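You operate a simulated robot arm through the tools that you are given. There is no shell and no other tool.

You run a simulated robot arm. Do the job below in one go: nothing can be reset, and whatever is moved stays where it is left.

TASK
Check the elastic band's give, take it up to 11 to 13 mm and check again.
Fine: each time the gauge goes back in its stand, screen turned away from the wall.

The check looks at the end state, three seconds after you hand in, the way a careful person would. Anything else that was tipped, shoved, dropped, spilled or broken makes it a failure.

THE ROBOT
A 7-joint arm with a two-finger parallel gripper, fixed in place. Base frame: the origin is at the foot of the arm, x ahead of it, y to its left, z up; the work surface is at about z = 850. Lengths are in mm, angles in degrees, forces in N, time in s.
Its first joint turns from -166.0 to 166.0 degrees. Payload 4.4 kg.
The tool frame sits at the grasp point between the pads (the TCP): z along the fingers, y along the line on which they close. The tips reach 23 mm beyond it. Largest opening 94 mm; finger width 38, thickness 10; the body of the gripper, 54 by 96 mm, starts 39 mm behind the TCP.
Orientation is told as [roll, pitch, yaw] about the base's x, y, z axes, in that order, counted from this pose: with the fingers straight down and closing along the base's y, the tool's x points along the base's -x, its y along +y and its z along -z.

THE INTERFACE
- The arm moves only by the tool drive_tool. Its argument "motion" is a list of rows, each an object (a shift or turn left out is 0, a gripper value left out holds the last) with "slide": the shift along the tool's x, y, z in cm, a list of three; "delta_rot": the turn, a rotation vector about the tool's x, y, z in degrees, a list of three. In form: [{"slide": [dx, dy, dz], "delta_rot": [ax, ay, az]}, ...]. A call has 1 to 20 rows; each row is the pose to reach, as a shift and turn from the pose commanded when the call began, along the tool's axes at that moment. "claw" is the closure, from 0 (fully open) to 1 (shut), set as the call begins (left out, the last holds). Rows are played at 5 a second. More than 50 mm and 8.6 degrees between two rows, or a gripper value outside its range, and nothing of the call is played. A pose out of reach is approached as far as the arm can. The call stops where the force on the tool passes 40 N (or 10 N more than at its start, if that is more) or the arm is blocked; 0.2 s more then pass. The fingers move at their own pace (about 108 mm/s each) and stop on an object; they squeeze with about 30 N. The grip force told is the motor's: it shows also when the fingers shut on nothing. Time passes only in rows, and 0.2 s behind the last, so rows that repeat a pose let the fingers close. It gives the time, the measured TCP pose, the force on the tool (base axes), the opening and the grip force at its end, in the units of the frame above (readings bear some noise), with the torque about the TCP (base axes, N m) and any sound that the robot's microphone picked up.
- Cameras (640 x 400 px; columns grow to the right, rows downward): "scene" is fixed at [220.8, -649.4, 1498.3]; the picture's right is [0.50, -0.87, 0.00], its down [-0.61, -0.35, -0.71] and it looks along [0.61, 0.35, -0.71] (base axes); focal length 214 px, centre (320, 200). "wrist" rides on the gripper at [86, 16, -75] in the tool frame; the picture's right is [-0.18, 0.98, 0.00], its down [-0.58, -0.11, -0.81] and it looks along [-0.79, -0.15, 0.59] (tool axes); focal length 243 px, centre (320, 200). There is no depth. A picture from a camera that has moved, and an enlarged one, comes with that camera's place and axes in the base frame and with its lens.
- grab_frame(camera): a new picture of that camera. It takes no simulated time.
- inspect(camera, box): a new picture of the part [left, top, right, bottom] of that camera's present view, enlarged. It takes no simulated time.
- sign_off(): hands the job in; it is judged then, once.

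Places have to be worked out from the pictures, the camera data and where the tool is seen. Open the gripper and draw the arm clear of the work before you hand the job in, unless the task says otherwise.

The tools are called after ">>>" by a JSON object that holds its "method" and its "body". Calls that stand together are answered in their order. drive_tool: Moves the arm, as the interface text tells. Its arguments: {"type":"object","properties":{"motion":{"type":"array","items":{"type":"object","properties":{"slide":{"type":"array","items":{"type":"number"}},"delta_rot":{"type":"array","items":{"type":"number"}}}}},"claw":{"type":"number"}},"required":["motion"]} The other tools are called the same way: grab_frame (camera) takes a picture; inspect (camera, box) takes an enlarged picture of a part of a camera's view; sign_off () hands the job in.

At the start:

```text
time: 0.0
tcp_pos: [472.6, -379.4, 1238.7]
ee_rot: [0.0, 0.0, 0.0]
force: [0.3, 0.6, 0.6]
torque: [0.01, -0.03, -0.01]
grip_width: 93.8
finger_force: 0.0
```

scene: 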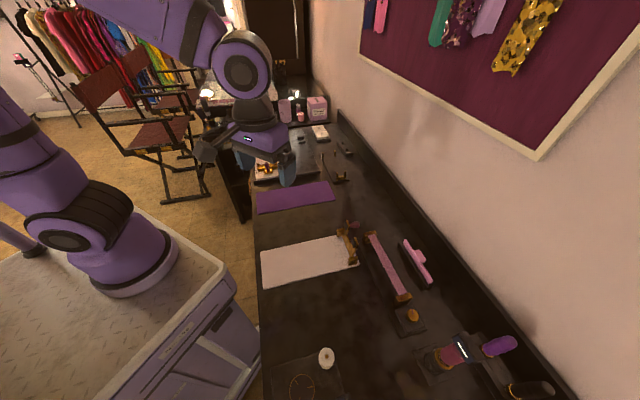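
wrist: 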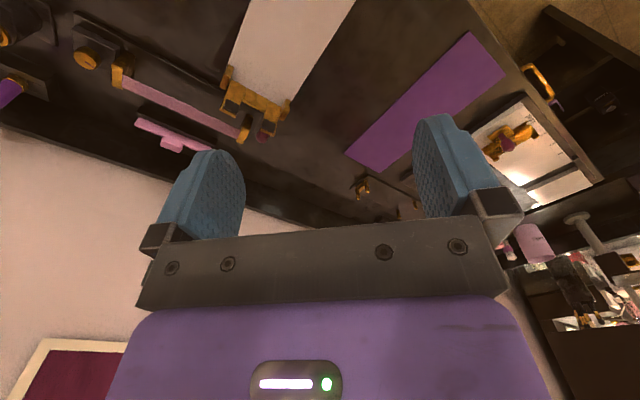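

I'll start by enlarging the parts of the scene that seem to hold the band, the gauge and its stand.

>>> {"method": "inspect", "body": {"camera": "scene", "box": [330, 210, 450, 285]}}

>>> {"method": "inspect", "body": {"camera": "scene", "box": [360, 280, 560, 400]}}

>>> {"method": "inspect", "body": {"camera": "scene", "box": [240, 300, 440, 400]}}

>>> {"method": "inspect", "body": {"camera": "scene", "box": [230, 80, 390, 200]}}

>>> {"method": "inspect", "body": {"camera": "scene", "box": [340, 220, 440, 340]}}

```text
5.33 times, centred on (390, 248) of scene
camera zoom: at [220.8, -649.4, 1498.3], right [0.5, -0.87, 0.0], down [-0.61, -0.35, -0.71], along [0.61, 0.35, -0.71], focal length 1144 px, centre (-53, -53)
```

zoom: 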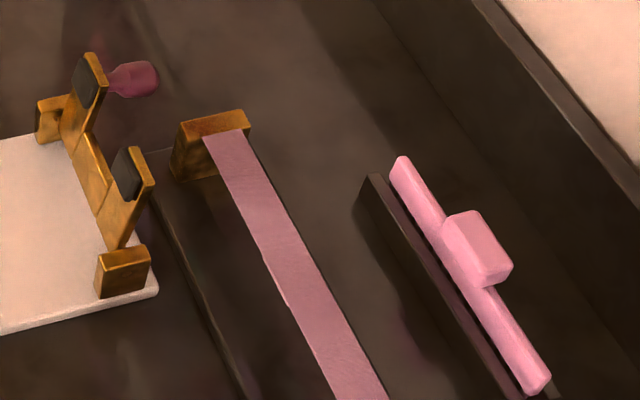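

```text
3.20 times, centred on (460, 340) of scene
camera zoom: at [220.8, -649.4, 1498.3], right [0.5, -0.87, 0.0], down [-0.61, -0.35, -0.71], along [0.61, 0.35, -0.71], focal length 686 px, centre (-128, -248)
```

zoom: 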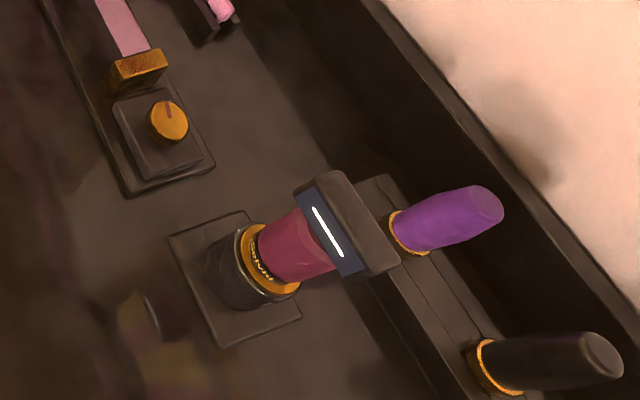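

```text
3.20 times, centred on (340, 350) of scene
camera zoom: at [220.8, -649.4, 1498.3], right [0.5, -0.87, 0.0], down [-0.61, -0.35, -0.71], along [0.61, 0.35, -0.71], focal length 686 px, centre (256, -280)
```

zoom: 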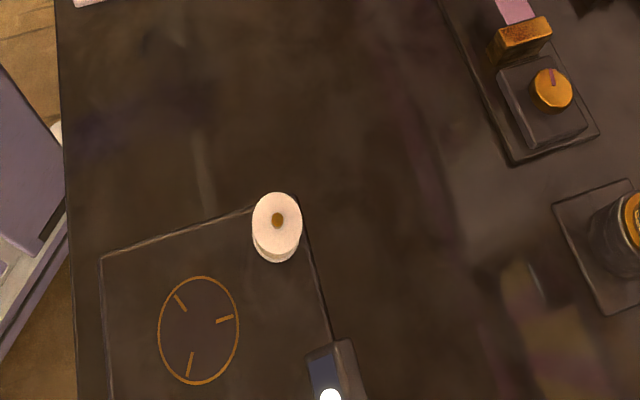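

```text
3.33 times, centred on (310, 140) of scene
camera zoom: at [220.8, -649.4, 1498.3], right [0.5, -0.87, 0.0], down [-0.61, -0.35, -0.71], along [0.61, 0.35, -0.71], focal length 715 px, centre (353, 400)
```

zoom: 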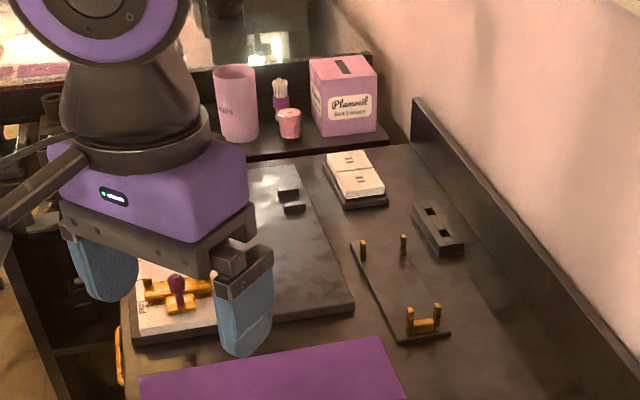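

```text
3.33 times, centred on (390, 280) of scene
camera zoom: at [220.8, -649.4, 1498.3], right [0.5, -0.87, 0.0], down [-0.61, -0.35, -0.71], along [0.61, 0.35, -0.71], focal length 715 px, centre (87, -67)
```

zoom: 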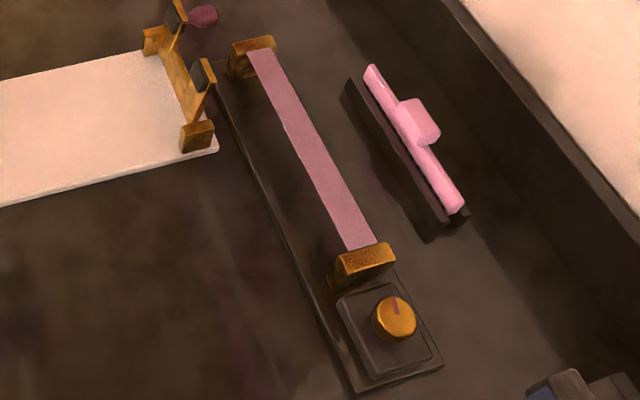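

The band is stretched between two brass posts with a knob at one end, and a handheld device with a screen stands in a socket nearby. I'll enlarge the wrist view and the lower edge of the scene to pick out the other candidate devices.

>>> {"method": "inspect", "body": {"camera": "wrist", "box": [0, 0, 320, 200]}}

>>> {"method": "inspect", "body": {"camera": "scene", "box": [420, 320, 540, 395]}}

>>> {"method": "inspect", "body": {"camera": "scene", "box": [310, 350, 390, 400]}}

>>> {"method": "inspect", "body": {"camera": "scene", "box": [380, 280, 440, 340]}}

```text
2.00 times, centred on (160, 100) of wrist
camera zoom: at [384.9, -364.3, 1312.6], right [0.18, 0.98, 0.0], down [0.58, -0.11, 0.81], along [0.79, -0.15, -0.59], focal length 485 px, centre (640, 400)
```

zoom: 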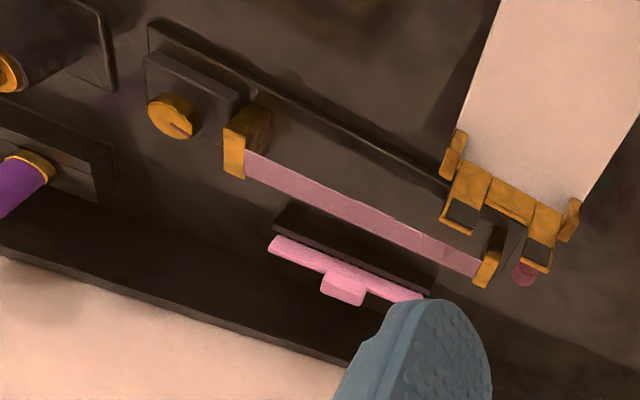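

```text
5.33 times, centred on (480, 358) of scene
camera zoom: at [220.8, -649.4, 1498.3], right [0.5, -0.87, 0.0], down [-0.61, -0.35, -0.71], along [0.61, 0.35, -0.71], focal length 1144 px, centre (-533, -640)
```

zoom: 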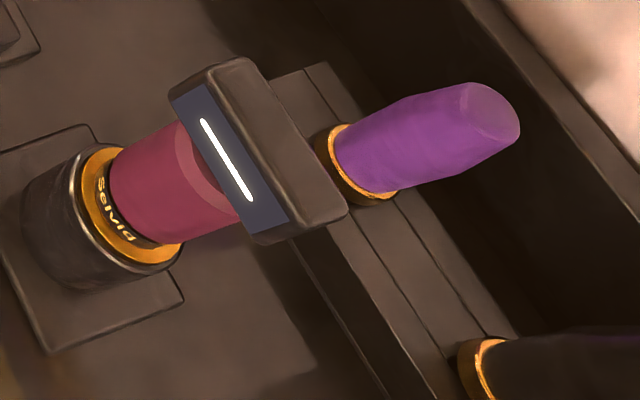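

```text
8.00 times, centred on (350, 375) of scene
camera zoom: at [220.8, -649.4, 1498.3], right [0.5, -0.87, 0.0], down [-0.61, -0.35, -0.71], along [0.61, 0.35, -0.71], focal length 1716 px, centre (80, -1200)
```

zoom: 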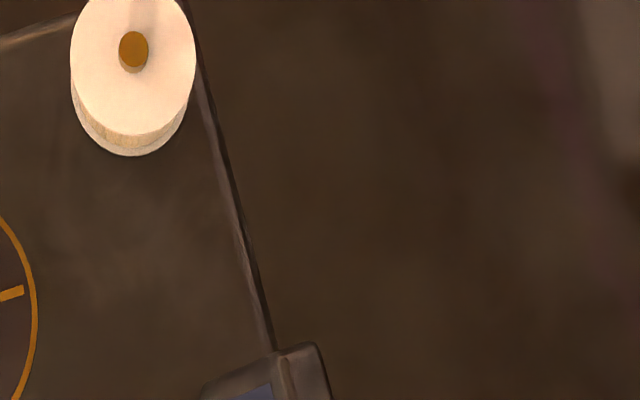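

```text
6.67 times, centred on (410, 310) of scene
camera zoom: at [220.8, -649.4, 1498.3], right [0.5, -0.87, 0.0], down [-0.61, -0.35, -0.71], along [0.61, 0.35, -0.71], focal length 1430 px, centre (-280, -533)
```

zoom: 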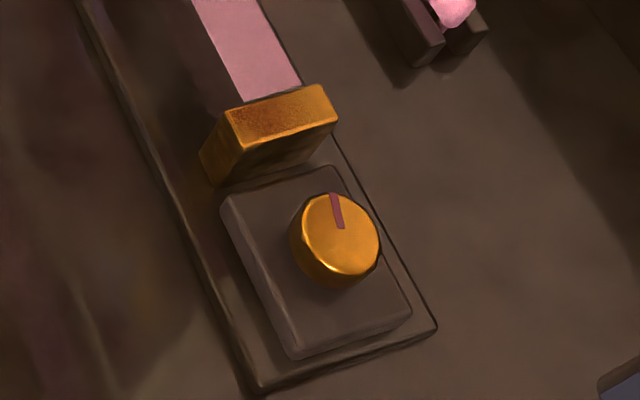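

The gauge is standing upright in its socket at about (450,-860), with its screen facing away from the wall. The wall runs at roughly 45° to the base axes. I'll turn the tool about -45° and move to a high viewpoint in front of the gauge.

>>> {"method": "drive_tool", "body": {"motion": [{"slide": [0.98, -3.16, 1.16], "delta_rot": [0, 0, 3.75]}, {"slide": [1.97, -6.32, 2.32], "delta_rot": [0, 0, 7.5]}, {"slide": [2.95, -9.47, 3.47], "delta_rot": [0, 0, 11.25]}, {"slide": [3.93, -12.63, 4.63], "delta_rot": [0, 0, 15]}, {"slide": [4.92, -15.79, 5.79], "delta_rot": [0, 0, 18.75]}, {"slide": [5.9, -18.95, 6.95], "delta_rot": [0, 0, 22.5]}, {"slide": [6.88, -22.1, 8.1], "delta_rot": [0, 0, 26.25]}, {"slide": [7.87, -25.27, 9.27], "delta_rot": [0, 0, 30]}, {"slide": [8.85, -28.42, 10.4], "delta_rot": [0, 0, 33.75]}, {"slide": [9.83, -31.6, 11.6], "delta_rot": [0, 0, 37.5]}, {"slide": [10.8, -34.7, 12.7], "delta_rot": [0, 0, 41.25]}, {"slide": [11.8, -37.9, 13.9], "delta_rot": [0, 0, 45]}]}}

>>> {"method": "grab_frame", "body": {"camera": "wrist"}}

>>> {"method": "grab_frame", "body": {"camera": "scene"}}

```text
time: 2.6
tcp_pos: [351.4, -759.5, 1100.6]
ee_rot: [0.0, -0.1, -45.0]
force: [0.7, 0.0, 0.9]
torque: [-0.02, -0.01, -0.02]
grip_width: 93.7
finger_force: 0.0
```

```text
taken
camera wrist: at [301.9, -687.1, 1175.5], right [0.83, 0.56, 0.0], down [0.33, -0.49, 0.81], along [0.46, -0.67, -0.59], focal length 243 px, centre (320, 200)
```

wrist: 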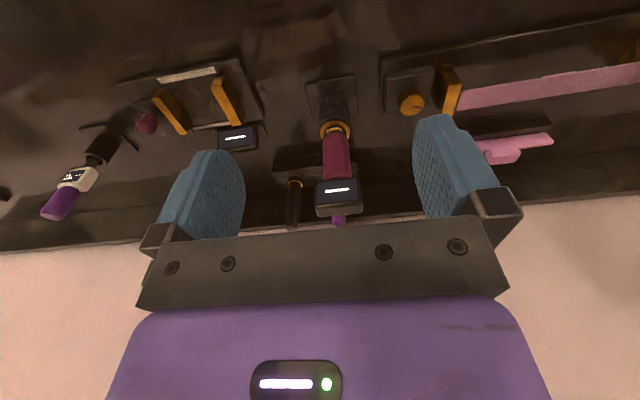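

```text
taken
```

scene: 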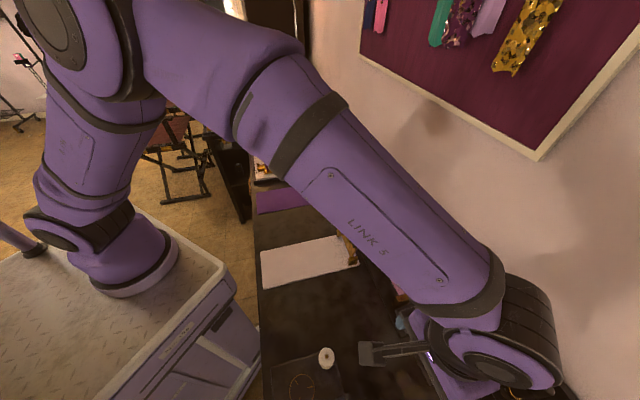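

The view works, although the picture is upside down. Several devices have screens, so I'll enlarge each one.

>>> {"method": "inspect", "body": {"camera": "wrist", "box": [260, 60, 420, 240]}}

>>> {"method": "inspect", "body": {"camera": "wrist", "box": [100, 50, 280, 160]}}

>>> {"method": "inspect", "body": {"camera": "wrist", "box": [0, 100, 160, 230]}}

>>> {"method": "inspect", "body": {"camera": "wrist", "box": [370, 30, 640, 190]}}

```text
2.22 times, centred on (340, 150) of wrist
camera zoom: at [301.9, -687.1, 1175.5], right [0.83, 0.56, 0.0], down [0.33, -0.49, 0.81], along [0.46, -0.67, -0.59], focal length 539 px, centre (276, 311)
```

zoom: 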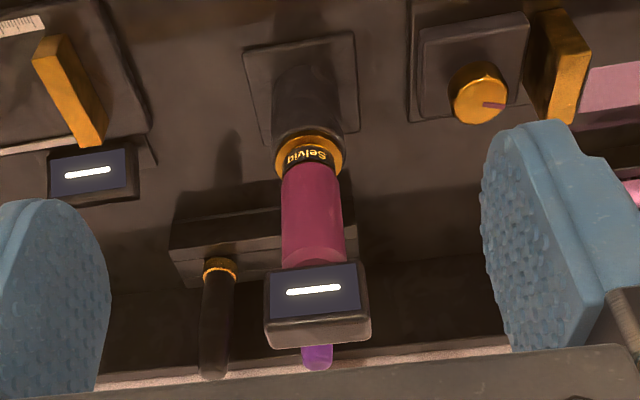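

```text
3.56 times, centred on (190, 105) of wrist
camera zoom: at [301.9, -687.1, 1175.5], right [0.83, 0.56, 0.0], down [0.33, -0.49, 0.81], along [0.46, -0.67, -0.59], focal length 863 px, centre (782, 538)
```

zoom: 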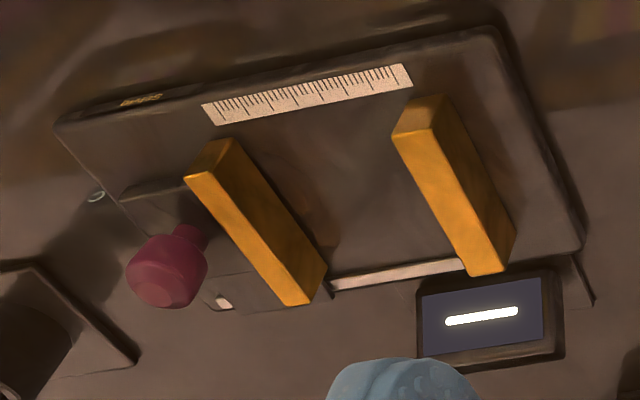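

```text
3.08 times, centred on (80, 165) of wrist
camera zoom: at [301.9, -687.1, 1175.5], right [0.83, 0.56, 0.0], down [0.33, -0.49, 0.81], along [0.46, -0.67, -0.59], focal length 746 px, centre (1058, 308)
```

zoom: 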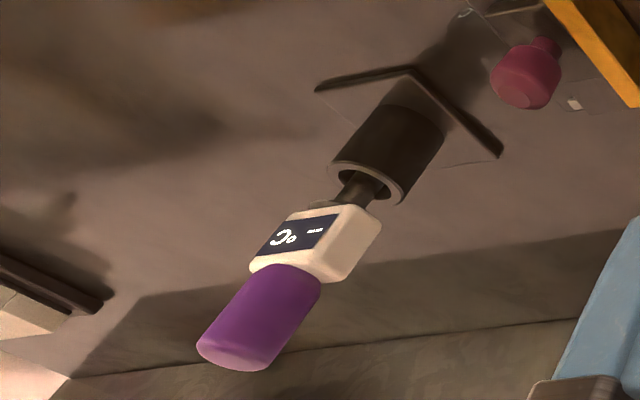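

```text
2.37 times, centred on (505, 110) of wrist
camera zoom: at [301.9, -687.1, 1175.5], right [0.83, 0.56, 0.0], down [0.33, -0.49, 0.81], along [0.46, -0.67, -0.59], focal length 575 px, centre (-118, 413)
```

zoom: 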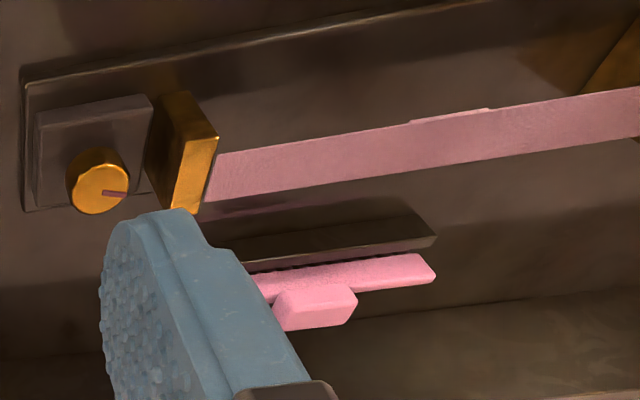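

The burgundy gauge, with its screen showing "—" and standing in the "Selvia" socket, looks like the band's gauge. The device on the left is a °C thermometer and the other is a caliper bench. The gauge head spans roughly z 1018–1045 and is about 43 mm wide. I'll go above it, staying high, to fix its position.

>>> {"method": "drive_tool", "body": {"motion": [{"slide": [-2, 0, -2.5]}, {"slide": [-5, 0, -5]}, {"slide": [-8.5, 0, -5]}, {"slide": [-11.4, 0, -5]}]}}

>>> {"method": "grab_frame", "body": {"camera": "wrist"}}

>>> {"method": "inspect", "body": {"camera": "wrist", "box": [240, 0, 420, 120]}}

```text
time: 3.6
tcp_pos: [433.6, -838.1, 1148.3]
ee_rot: [0.0, 0.0, -45.1]
force: [-0.6, 0.1, 0.0]
torque: [-0.03, -0.04, -0.01]
grip_width: 94.0
finger_force: 0.1
```

```text
taken
camera wrist: at [383.3, -765.9, 1222.5], right [0.83, 0.56, 0.0], down [0.33, -0.49, 0.81], along [0.46, -0.67, -0.59], focal length 243 px, centre (320, 200)
```

wrist: 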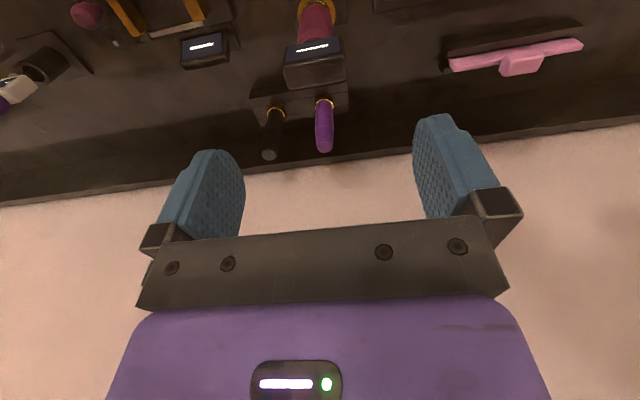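

```text
3.33 times, centred on (330, 60) of wrist
camera zoom: at [383.3, -765.9, 1222.5], right [0.83, 0.56, 0.0], down [0.33, -0.49, 0.81], along [0.46, -0.67, -0.59], focal length 809 px, centre (287, 667)
```

zoom: 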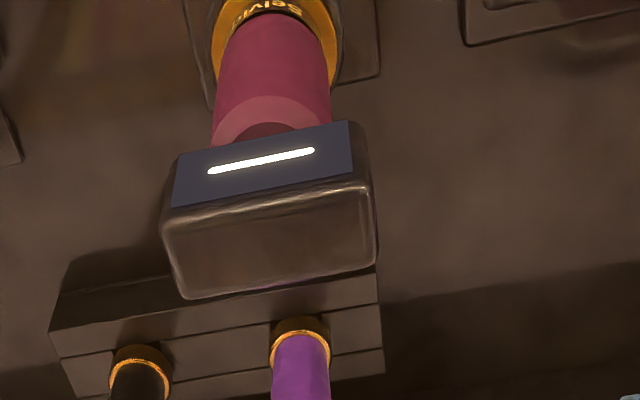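

From two views the gauge head comes out centred at about (432,-842), z 1013–1040, 46 × 20 mm, with its long side bearing about 43°. I'll line up over it and come down part of the way with the gripper open, then check.

>>> {"method": "drive_tool", "body": {"motion": [{"slide": [-0.25, -0.34, 2.5], "delta_rot": [0, 0, 1.5]}, {"slide": [-0.25, -0.34, 5.0], "delta_rot": [0, 0, 1.5]}, {"slide": [-0.25, -0.34, 7.0], "delta_rot": [0, 0, 1.5]}], "claw": 0}}

>>> {"method": "grab_frame", "body": {"camera": "wrist"}}

>>> {"method": "grab_frame", "body": {"camera": "scene"}}

```text
time: 4.4
tcp_pos: [435.2, -841.5, 1078.7]
ee_rot: [-0.1, 0.1, -46.5]
force: [-0.3, 0.3, 1.0]
torque: [-0.03, 0.0, 0.02]
grip_width: 94.0
finger_force: 0.1
```

```text
taken
camera wrist: at [386.2, -769.2, 1152.5], right [0.84, 0.54, 0.0], down [0.32, -0.5, 0.81], along [0.44, -0.68, -0.59], focal length 243 px, centre (320, 200)
```

wrist: 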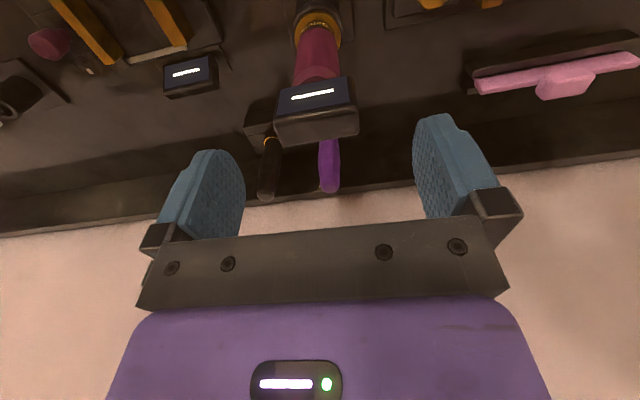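

```text
taken
```

scene: 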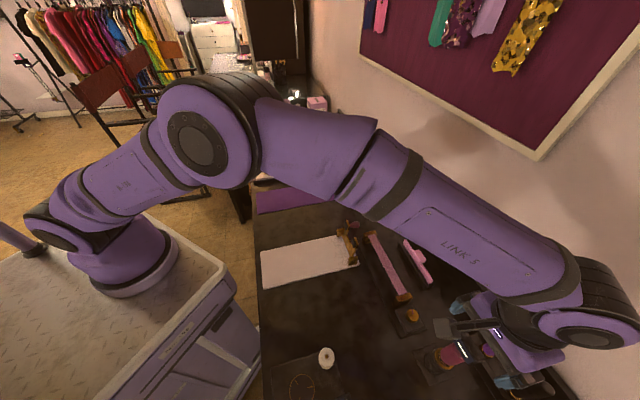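

>>> {"method": "inspect", "body": {"camera": "wrist", "box": [240, 40, 400, 160]}}

>>> {"method": "inspect", "body": {"camera": "scene", "box": [410, 310, 570, 400]}}

```text
3.33 times, centred on (320, 100) of wrist
camera zoom: at [386.2, -769.2, 1152.5], right [0.84, 0.54, 0.0], down [0.32, -0.5, 0.81], along [0.44, -0.68, -0.59], focal length 809 px, centre (320, 533)
```

zoom: 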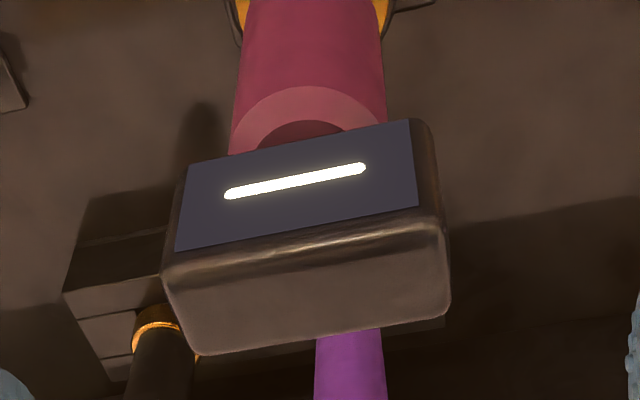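

```text
4.00 times, centred on (490, 355) of scene
camera zoom: at [220.8, -649.4, 1498.3], right [0.5, -0.87, 0.0], down [-0.61, -0.35, -0.71], along [0.61, 0.35, -0.71], focal length 858 px, centre (-360, -420)
```

zoom: 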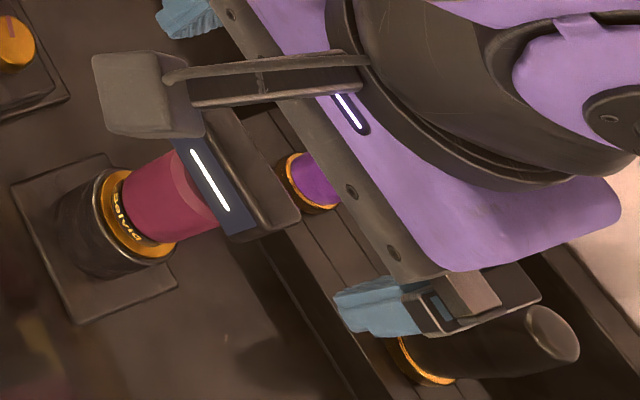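

The head centre reads (431,-842) and the TCP (434,-842), so they line up, and the bearings agree to within 1°. I'll lower 50 mm so the pads straddle the head, and look before closing.

>>> {"method": "drive_tool", "body": {"motion": [{"slide": [0.1, -0.1, 2.0]}, {"slide": [0.1, -0.1, 4.0]}, {"slide": [0.1, -0.1, 5.0]}]}}

>>> {"method": "grab_frame", "body": {"camera": "wrist"}}

>>> {"method": "inspect", "body": {"camera": "scene", "box": [410, 310, 570, 400]}}

```text
time: 5.2
tcp_pos: [432.3, -844.0, 1030.0]
ee_rot: [0.0, 0.0, -46.4]
force: [-0.2, -0.9, 0.4]
torque: [-0.02, -0.03, 0.0]
grip_width: 94.0
finger_force: 0.2
```

```text
taken
camera wrist: at [384.7, -770.4, 1104.6], right [0.84, 0.54, 0.0], down [0.32, -0.5, 0.81], along [0.44, -0.68, -0.59], focal length 243 px, centre (320, 200)
```

wrist: 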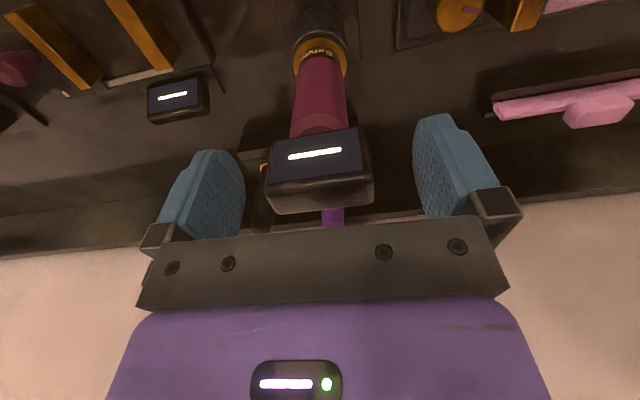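

```text
4.00 times, centred on (490, 355) of scene
camera zoom: at [220.8, -649.4, 1498.3], right [0.5, -0.87, 0.0], down [-0.61, -0.35, -0.71], along [0.61, 0.35, -0.71], focal length 858 px, centre (-360, -420)
```

zoom: 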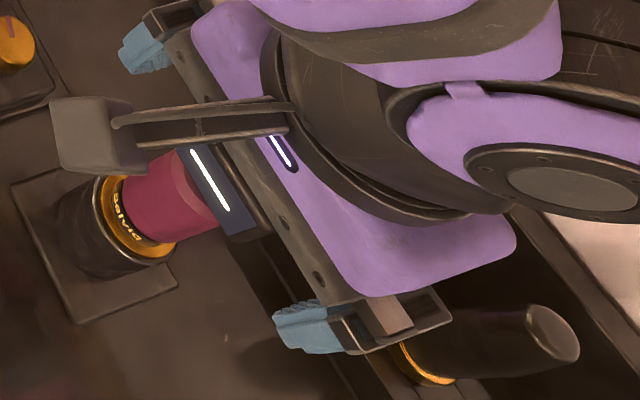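

The head sits between the pads at TCP height with room on both sides, so I'll close on it.

>>> {"method": "drive_tool", "body": {"motion": [{"slide": [0, 0, 0]}, {"slide": [0, 0, 0]}, {"slide": [0, 0, 0]}, {"slide": [0, 0, 0]}], "claw": 1}}

>>> {"method": "grab_frame", "body": {"camera": "wrist"}}

```text
time: 6.2
tcp_pos: [433.5, -843.5, 1031.1]
ee_rot: [0.1, -0.1, -46.5]
force: [1.1, 1.1, 0.6]
torque: [0.04, -0.05, 0.02]
grip_width: 47.8
finger_force: 29.9
```

```text
taken
camera wrist: at [384.8, -770.5, 1104.7], right [0.84, 0.54, 0.0], down [0.32, -0.5, 0.81], along [0.44, -0.68, -0.59], focal length 243 px, centre (320, 200)
```

wrist: 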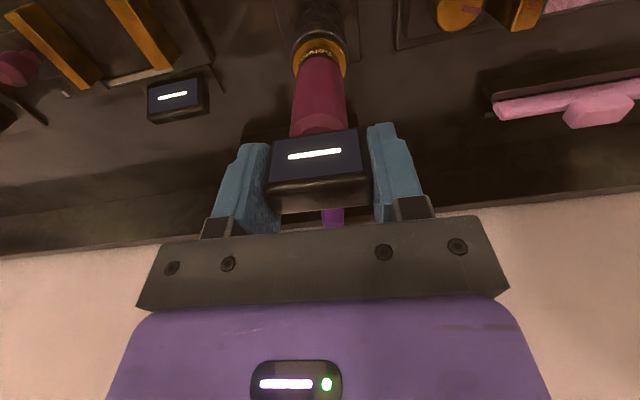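

The head is gripped at a width of 47.8 mm. I'll lift straight up in small steps and watch the force.

>>> {"method": "drive_tool", "body": {"motion": [{"slide": [0, 0, -1]}, {"slide": [0, 0, -2.5]}, {"slide": [0, 0, -4.5]}, {"slide": [0, 0, -7]}, {"slide": [0, 0, -10]}, {"slide": [0, 0, -13]}]}}

>>> {"method": "grab_frame", "body": {"camera": "wrist"}}

>>> {"method": "inspect", "body": {"camera": "scene", "box": [400, 250, 600, 400]}}

```text
time: 7.6
tcp_pos: [431.8, -842.9, 1158.8]
ee_rot: [0.0, 0.1, -46.6]
force: [0.0, 0.5, -2.2]
torque: [0.02, 0.02, -0.01]
grip_width: 47.9
finger_force: 30.1
```

```text
taken
camera wrist: at [383.6, -769.3, 1232.8], right [0.84, 0.54, 0.0], down [0.32, -0.5, 0.81], along [0.44, -0.68, -0.59], focal length 243 px, centre (320, 200)
```

wrist: 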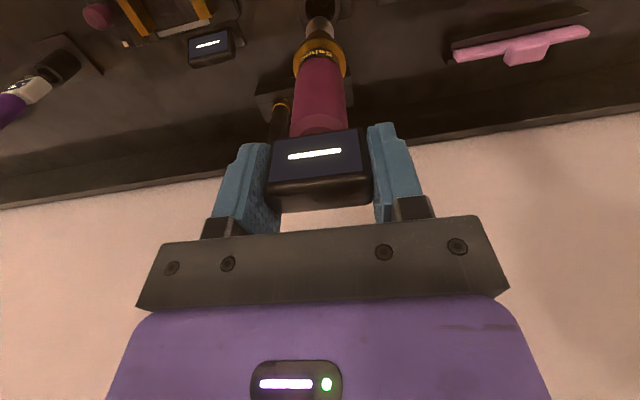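

```text
2.67 times, centred on (500, 325) of scene
camera zoom: at [220.8, -649.4, 1498.3], right [0.5, -0.87, 0.0], down [-0.61, -0.35, -0.71], along [0.61, 0.35, -0.71], focal length 572 px, centre (-160, -133)
```

zoom: 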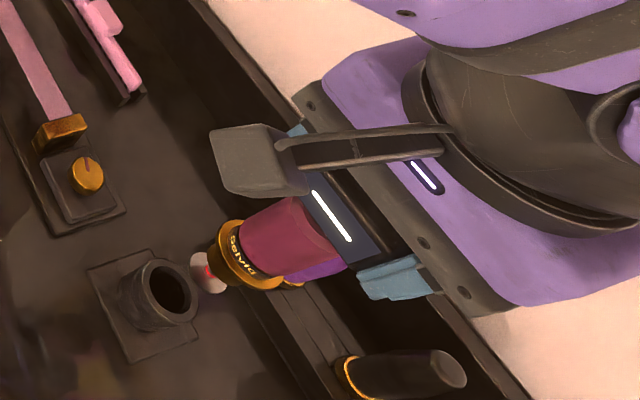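

The gauge is out of its socket, and its ring and lower tip are visible. I'll enlarge the tip.

>>> {"method": "inspect", "body": {"camera": "scene", "box": [440, 320, 520, 370]}}

>>> {"method": "inspect", "body": {"camera": "wrist", "box": [270, 0, 370, 80]}}

```text
8.00 times, centred on (480, 345) of scene
camera zoom: at [220.8, -649.4, 1498.3], right [0.5, -0.87, 0.0], down [-0.61, -0.35, -0.71], along [0.61, 0.35, -0.71], focal length 1716 px, centre (-960, -960)
```

zoom: 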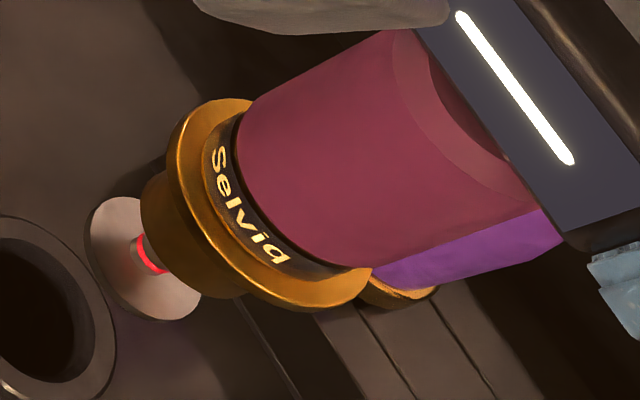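

```text
5.00 times, centred on (320, 40) of wrist
camera zoom: at [383.6, -769.3, 1232.8], right [0.84, 0.54, 0.0], down [0.32, -0.5, 0.81], along [0.44, -0.68, -0.59], focal length 1213 px, centre (320, 1000)
```

zoom: 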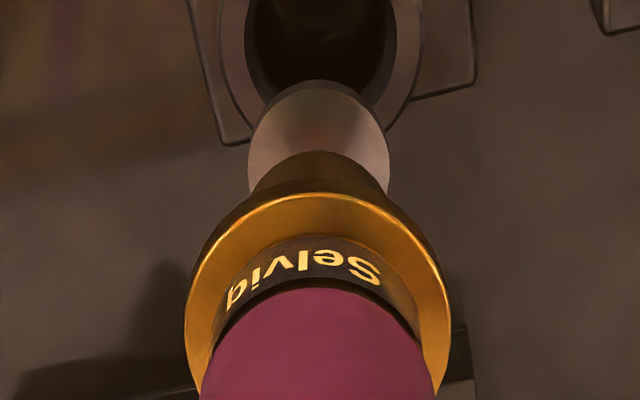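

The gauge has a spring plunger with a disc foot and a red mark ring, and the foot sits about 170 mm below the TCP. I'll carry it high along the wall direction to stand above the middle of the band.

>>> {"method": "drive_tool", "body": {"motion": [{"slide": [0.05, 1.5, 0]}, {"slide": [0.1, 4, 0]}, {"slide": [0.2, 7, 0]}, {"slide": [0.3, 10, 0]}, {"slide": [0.4, 13, 0]}, {"slide": [0.5, 16, 0]}, {"slide": [0.6, 19, 0]}, {"slide": [0.7, 22, 0]}, {"slide": [0.8, 24.3, 0]}, {"slide": [0.8, 25.4, 0]}, {"slide": [0.8, 25.4, 0]}]}}

>>> {"method": "grab_frame", "body": {"camera": "wrist"}}

>>> {"method": "grab_frame", "body": {"camera": "scene"}}

```text
time: 10.0
tcp_pos: [612.5, -662.9, 1158.6]
ee_rot: [0.1, -0.1, -46.5]
force: [-0.1, -0.1, -2.5]
torque: [0.0, -0.03, 0.01]
grip_width: 47.7
finger_force: 30.4
```

```text
taken
camera wrist: at [563.3, -589.9, 1233.0], right [0.84, 0.54, 0.0], down [0.32, -0.5, 0.81], along [0.44, -0.68, -0.59], focal length 243 px, centre (320, 200)
```

wrist: 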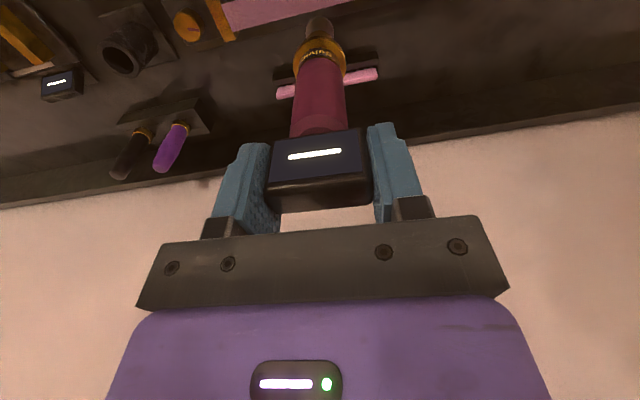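

```text
taken
```

scene: 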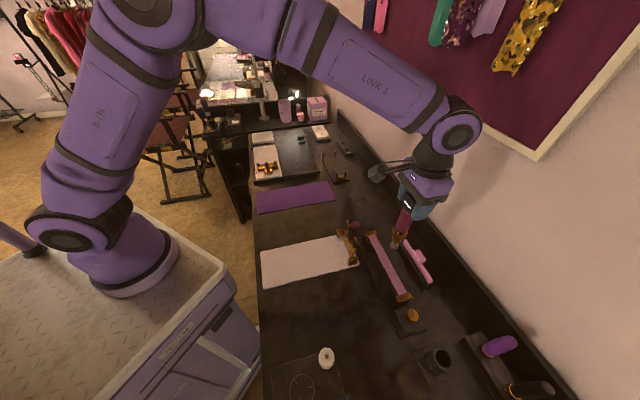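

The scene camera has a clear view here. I'll enlarge the band with the gauge above it.

>>> {"method": "inspect", "body": {"camera": "scene", "box": [350, 220, 430, 310]}}

>>> {"method": "inspect", "body": {"camera": "scene", "box": [360, 160, 460, 260]}}

>>> {"method": "inspect", "body": {"camera": "wrist", "box": [160, 0, 400, 110]}}

```text
4.44 times, centred on (390, 265) of scene
camera zoom: at [220.8, -649.4, 1498.3], right [0.5, -0.87, 0.0], down [-0.61, -0.35, -0.71], along [0.61, 0.35, -0.71], focal length 953 px, centre (9, -89)
```

zoom: 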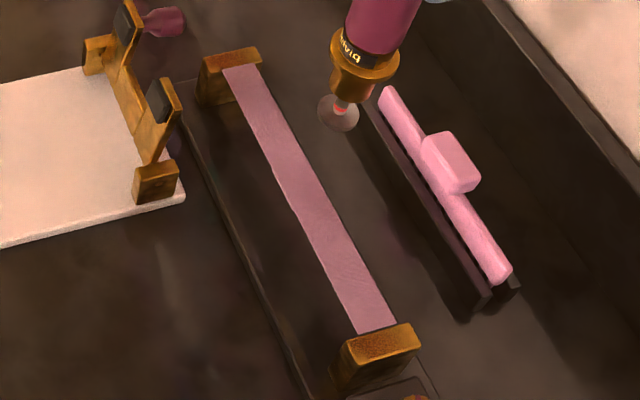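

```text
4.00 times, centred on (410, 210) of scene
camera zoom: at [220.8, -649.4, 1498.3], right [0.5, -0.87, 0.0], down [-0.61, -0.35, -0.71], along [0.61, 0.35, -0.71], focal length 858 px, centre (-40, 160)
```

zoom: 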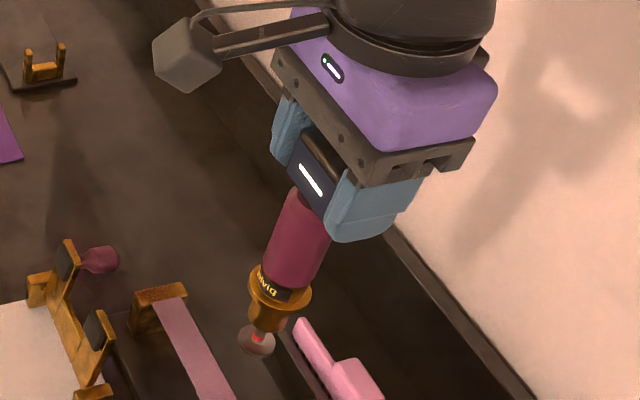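

```text
2.67 times, centred on (280, 55) of wrist
camera zoom: at [563.3, -589.9, 1233.0], right [0.84, 0.54, 0.0], down [0.32, -0.5, 0.81], along [0.44, -0.68, -0.59], focal length 647 px, centre (427, 587)
```

zoom: 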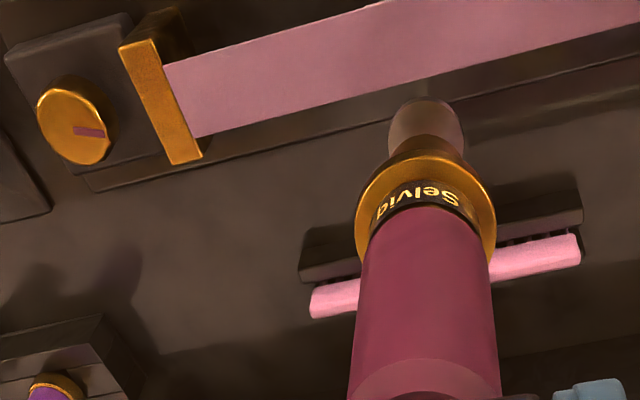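

Triangulating puts the band's top at z≈911, running from (530,-728) to (672,-587), with its middle at about (601,-658). The foot is now at about (610,-661,988). I'll shift over the middle and come down to leave about 15 mm above the band.

>>> {"method": "drive_tool", "body": {"motion": [{"slide": [0.5, -0.2, 0.5]}, {"slide": [0.9, -0.4, 2]}, {"slide": [0.9, -0.4, 4]}, {"slide": [0.9, -0.4, 5.8]}, {"slide": [0.9, -0.4, 5.8]}]}}

>>> {"method": "inspect", "body": {"camera": "scene", "box": [340, 200, 440, 310]}}

>>> {"method": "grab_frame", "body": {"camera": "wrist"}}

```text
time: 11.2
tcp_pos: [601.8, -658.7, 1102.0]
ee_rot: [0.0, 0.1, -46.5]
force: [-0.6, 0.7, -2.1]
torque: [0.0, -0.01, 0.0]
grip_width: 47.8
finger_force: 29.7
```

```text
3.64 times, centred on (390, 255) of scene
camera zoom: at [220.8, -649.4, 1498.3], right [0.5, -0.87, 0.0], down [-0.61, -0.35, -0.71], along [0.61, 0.35, -0.71], focal length 780 px, centre (66, 0)
```

zoom: 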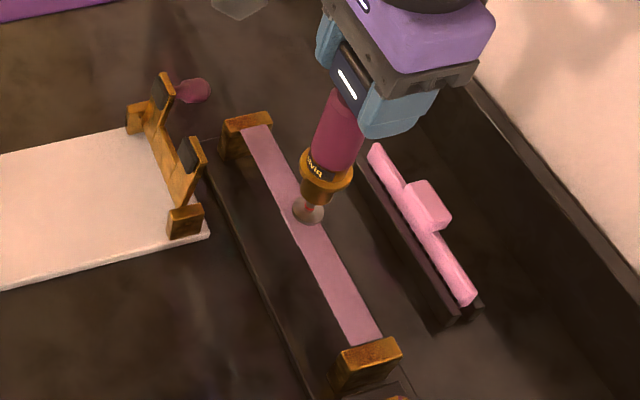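

```text
taken
camera wrist: at [553.2, -584.8, 1176.5], right [0.84, 0.54, 0.0], down [0.32, -0.5, 0.81], along [0.44, -0.68, -0.59], focal length 243 px, centre (320, 200)
```

wrist: 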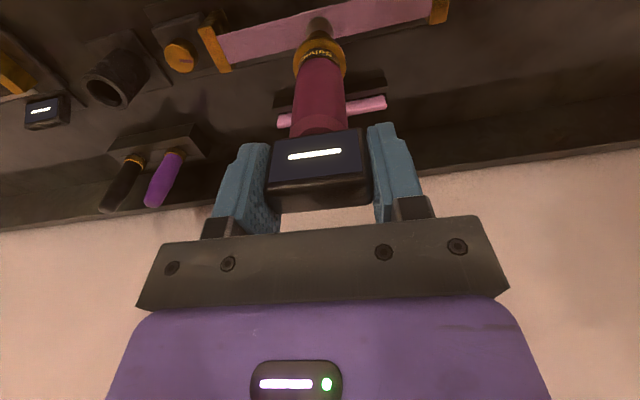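

The foot is over the middle of the band, about 20 mm above it. I'll lower in small increments and watch the force and the screen.

>>> {"method": "drive_tool", "body": {"motion": [{"slide": [0, 0, 0.5]}, {"slide": [0, 0, 1.0]}, {"slide": [0, 0, 1.4]}, {"slide": [0, 0, 1.4]}]}}

>>> {"method": "inspect", "body": {"camera": "scene", "box": [370, 210, 430, 270]}}

>>> {"method": "inspect", "body": {"camera": "wrist", "box": [200, 0, 440, 180]}}

```text
time: 12.2
tcp_pos: [602.5, -658.0, 1087.5]
ee_rot: [0.1, -0.1, -46.5]
force: [0.0, -0.9, -2.2]
torque: [0.01, -0.02, 0.0]
grip_width: 47.9
finger_force: 29.2
```

```text
6.67 times, centred on (400, 240) of scene
camera zoom: at [220.8, -649.4, 1498.3], right [0.5, -0.87, 0.0], down [-0.61, -0.35, -0.71], along [0.61, 0.35, -0.71], focal length 1430 px, centre (-213, -67)
```

zoom: 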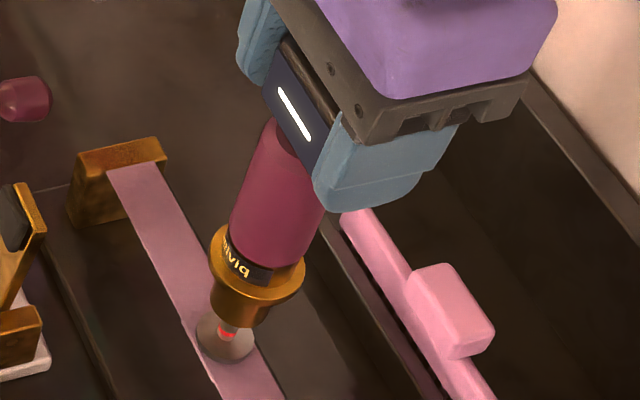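

```text
2.22 times, centred on (320, 90) of wrist
camera zoom: at [553.4, -585.1, 1161.6], right [0.84, 0.54, 0.0], down [0.32, -0.5, 0.81], along [0.44, -0.68, -0.59], focal length 539 px, centre (320, 444)
```

zoom: 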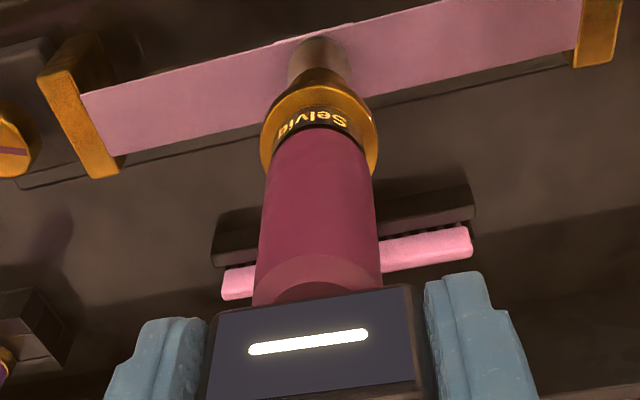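

There's no contact yet. I'll go down another 7 mm in 1–2 mm steps.

>>> {"method": "drive_tool", "body": {"motion": [{"slide": [0, 0, 0.2]}, {"slide": [0, 0, 0.4]}, {"slide": [0, 0, 0.6]}, {"slide": [0, 0, 0.7]}, {"slide": [0, 0, 0.7]}]}}

>>> {"method": "inspect", "body": {"camera": "scene", "box": [370, 210, 430, 270]}}

>>> {"method": "inspect", "body": {"camera": "wrist", "box": [200, 0, 440, 180]}}

```text
time: 13.4
tcp_pos: [600.9, -659.1, 1080.5]
ee_rot: [0.0, 0.0, -46.5]
force: [0.3, -0.6, -1.2]
torque: [-0.12, -0.02, 0.01]
grip_width: 47.8
finger_force: 30.5
```

```text
6.67 times, centred on (400, 240) of scene
camera zoom: at [220.8, -649.4, 1498.3], right [0.5, -0.87, 0.0], down [-0.61, -0.35, -0.71], along [0.61, 0.35, -0.71], focal length 1430 px, centre (-213, -67)
```

zoom: 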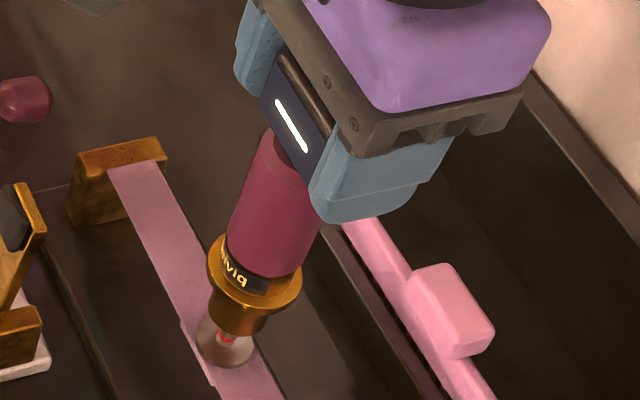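

```text
2.22 times, centred on (320, 90) of wrist
camera zoom: at [553.6, -585.7, 1154.8], right [0.84, 0.54, 0.0], down [0.32, -0.5, 0.81], along [0.44, -0.68, -0.59], focal length 539 px, centre (320, 444)
```

zoom: 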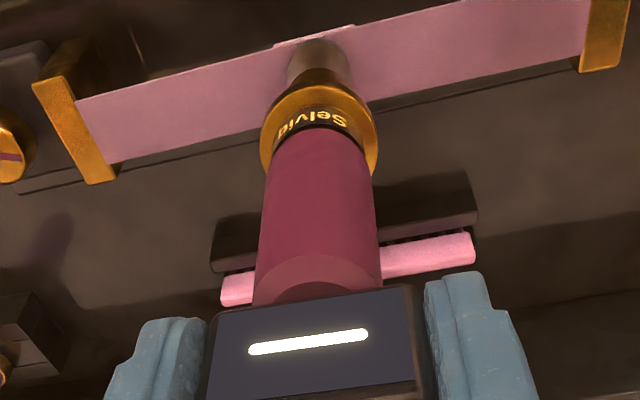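

The force changed by about 1 N, so the foot has just touched the band, beside the small tab that marks the middle. I'll press on in small steps.

>>> {"method": "drive_tool", "body": {"motion": [{"slide": [0, 0, 0.15]}, {"slide": [0, 0, 0.3]}, {"slide": [0, 0, 0.45]}, {"slide": [0, 0, 0.6]}, {"slide": [0, 0, 0.6]}]}}

>>> {"method": "inspect", "body": {"camera": "scene", "box": [370, 210, 430, 270]}}

>>> {"method": "inspect", "body": {"camera": "wrist", "box": [200, 0, 440, 180]}}

```text
time: 14.6
tcp_pos: [601.8, -659.1, 1074.9]
ee_rot: [0.0, 0.0, -46.5]
force: [2.3, -0.4, 0.6]
torque: [-0.08, -0.21, 0.02]
grip_width: 47.8
finger_force: 29.6
```

```text
6.67 times, centred on (400, 240) of scene
camera zoom: at [220.8, -649.4, 1498.3], right [0.5, -0.87, 0.0], down [-0.61, -0.35, -0.71], along [0.61, 0.35, -0.71], focal length 1430 px, centre (-213, -67)
```

zoom: 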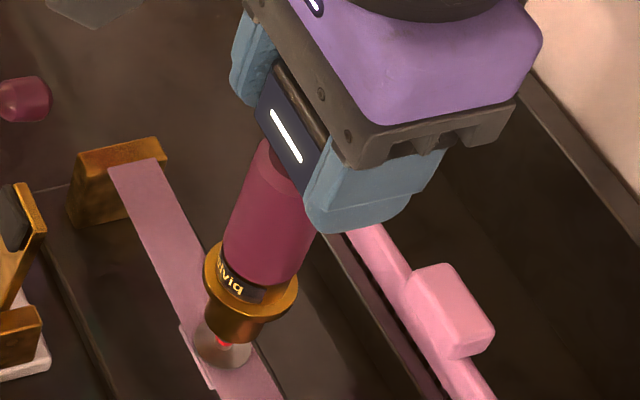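

```text
2.22 times, centred on (320, 90) of wrist
camera zoom: at [553.4, -585.5, 1148.6], right [0.84, 0.54, 0.0], down [0.32, -0.5, 0.81], along [0.44, -0.68, -0.59], focal length 539 px, centre (320, 444)
```

zoom: 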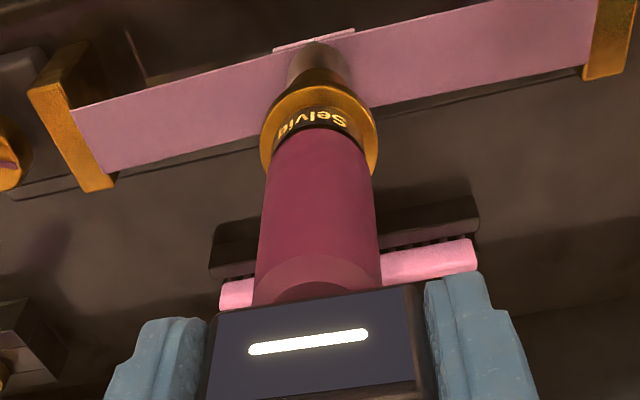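

The upward force has reached about 3 N, the plunger is going in, and the screen still shows "—". I'll keep pressing.

>>> {"method": "drive_tool", "body": {"motion": [{"slide": [0, 0, 0.15]}, {"slide": [0, 0, 0.3]}, {"slide": [0, 0, 0.4]}, {"slide": [0, 0, 0.5]}, {"slide": [0, 0, 0.5]}]}}

>>> {"method": "inspect", "body": {"camera": "scene", "box": [370, 210, 430, 270]}}

>>> {"method": "inspect", "body": {"camera": "wrist", "box": [200, 0, 440, 180]}}

```text
time: 15.8
tcp_pos: [601.1, -659.7, 1069.7]
ee_rot: [0.0, 0.0, -46.6]
force: [-0.2, 1.5, 0.8]
torque: [0.13, 0.05, -0.02]
grip_width: 48.1
finger_force: 30.3
```

```text
6.67 times, centred on (400, 240) of scene
camera zoom: at [220.8, -649.4, 1498.3], right [0.5, -0.87, 0.0], down [-0.61, -0.35, -0.71], along [0.61, 0.35, -0.71], focal length 1430 px, centre (-213, -67)
```

zoom: 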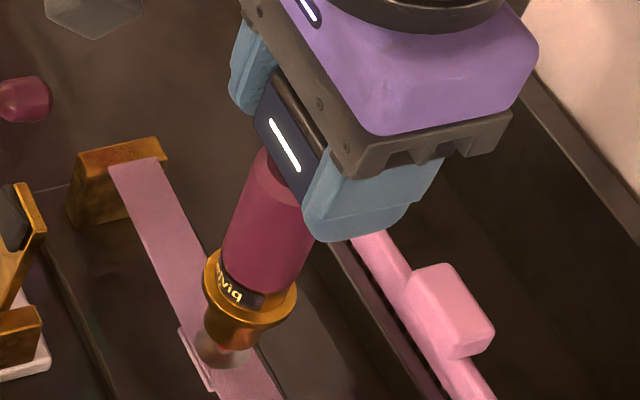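

```text
2.22 times, centred on (320, 90) of wrist
camera zoom: at [553.2, -586.1, 1143.8], right [0.84, 0.54, 0.0], down [0.32, -0.5, 0.81], along [0.44, -0.68, -0.59], focal length 539 px, centre (320, 444)
```

zoom: 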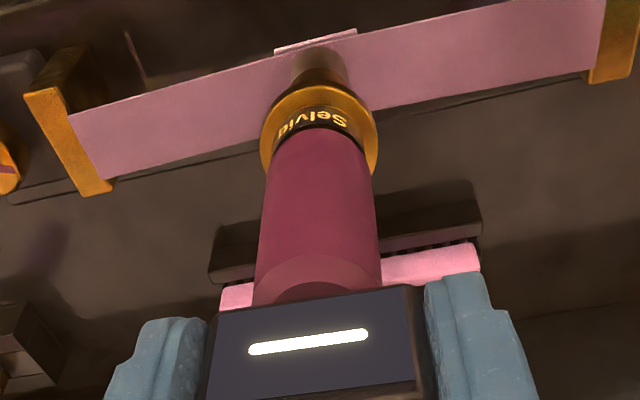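

The red mark is nearly hidden and the force has risen about 3 N. I'll press a little more and hold to see if a reading appears.

>>> {"method": "drive_tool", "body": {"motion": [{"slide": [0, 0, 0.1]}, {"slide": [0, 0, 0.2]}, {"slide": [0, 0, 0.3]}, {"slide": [0, 0, 0.3]}, {"slide": [0, 0, 0.3]}, {"slide": [0, 0, 0.3]}]}}

>>> {"method": "inspect", "body": {"camera": "scene", "box": [370, 210, 430, 270]}}

>>> {"method": "inspect", "body": {"camera": "wrist", "box": [200, 0, 440, 180]}}

```text
time: 17.2
tcp_pos: [600.9, -660.2, 1066.8]
ee_rot: [0.0, 0.0, -46.5]
force: [0.3, 0.8, 1.6]
torque: [0.14, -0.09, 0.0]
grip_width: 48.0
finger_force: 30.1
```

```text
6.67 times, centred on (400, 240) of scene
camera zoom: at [220.8, -649.4, 1498.3], right [0.5, -0.87, 0.0], down [-0.61, -0.35, -0.71], along [0.61, 0.35, -0.71], focal length 1430 px, centre (-213, -67)
```

zoom: 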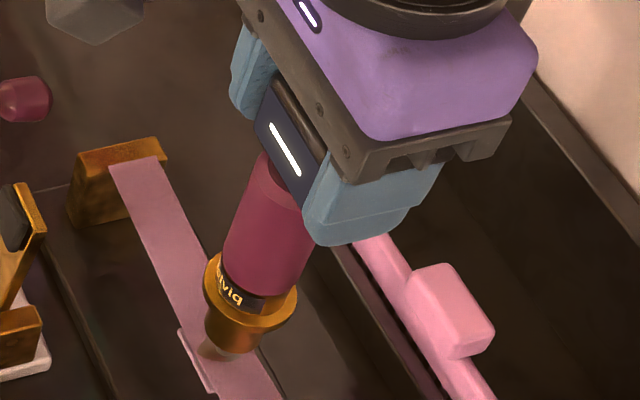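

```text
2.22 times, centred on (320, 90) of wrist
camera zoom: at [553.5, -586.8, 1141.1], right [0.84, 0.54, 0.0], down [0.32, -0.5, 0.81], along [0.44, -0.68, -0.59], focal length 539 px, centre (320, 444)
```

zoom: 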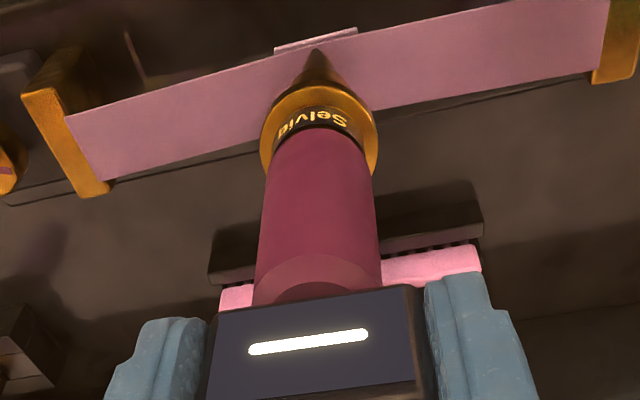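

The screen still shows "—". I'll take a closer look at the foot, the band and that tab.

>>> {"method": "inspect", "body": {"camera": "scene", "box": [380, 245, 412, 271]}}

>>> {"method": "inspect", "body": {"camera": "wrist", "box": [280, 0, 360, 50]}}

>>> {"method": "grab_frame", "body": {"camera": "scene"}}

```text
15.38 times, centred on (396, 258) of scene
camera zoom: at [220.8, -649.4, 1498.3], right [0.5, -0.87, 0.0], down [-0.61, -0.35, -0.71], along [0.61, 0.35, -0.71], focal length 3300 px, centre (-849, -692)
```

zoom: 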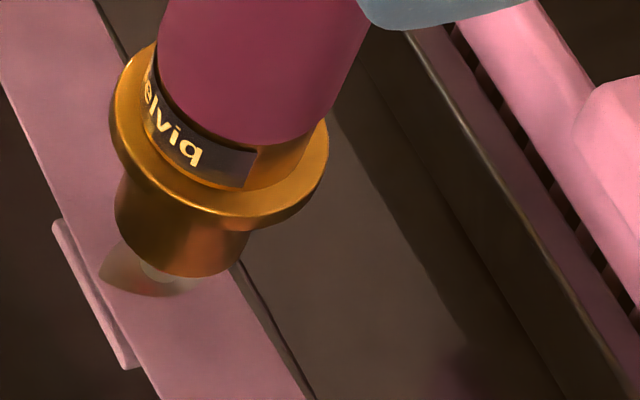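

```text
8.00 times, centred on (320, 25) of wrist
camera zoom: at [553.5, -586.8, 1141.1], right [0.84, 0.54, 0.0], down [0.32, -0.5, 0.81], along [0.44, -0.68, -0.59], focal length 1941 px, centre (320, 1600)
```

zoom: 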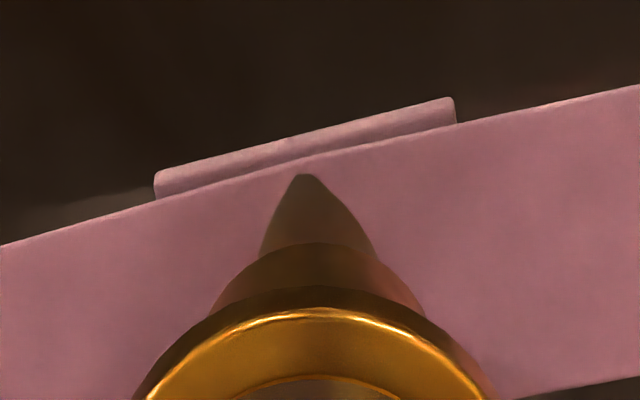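

```text
taken
```

scene: 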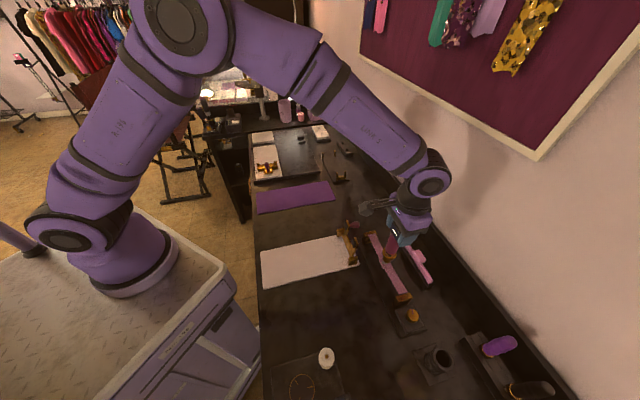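

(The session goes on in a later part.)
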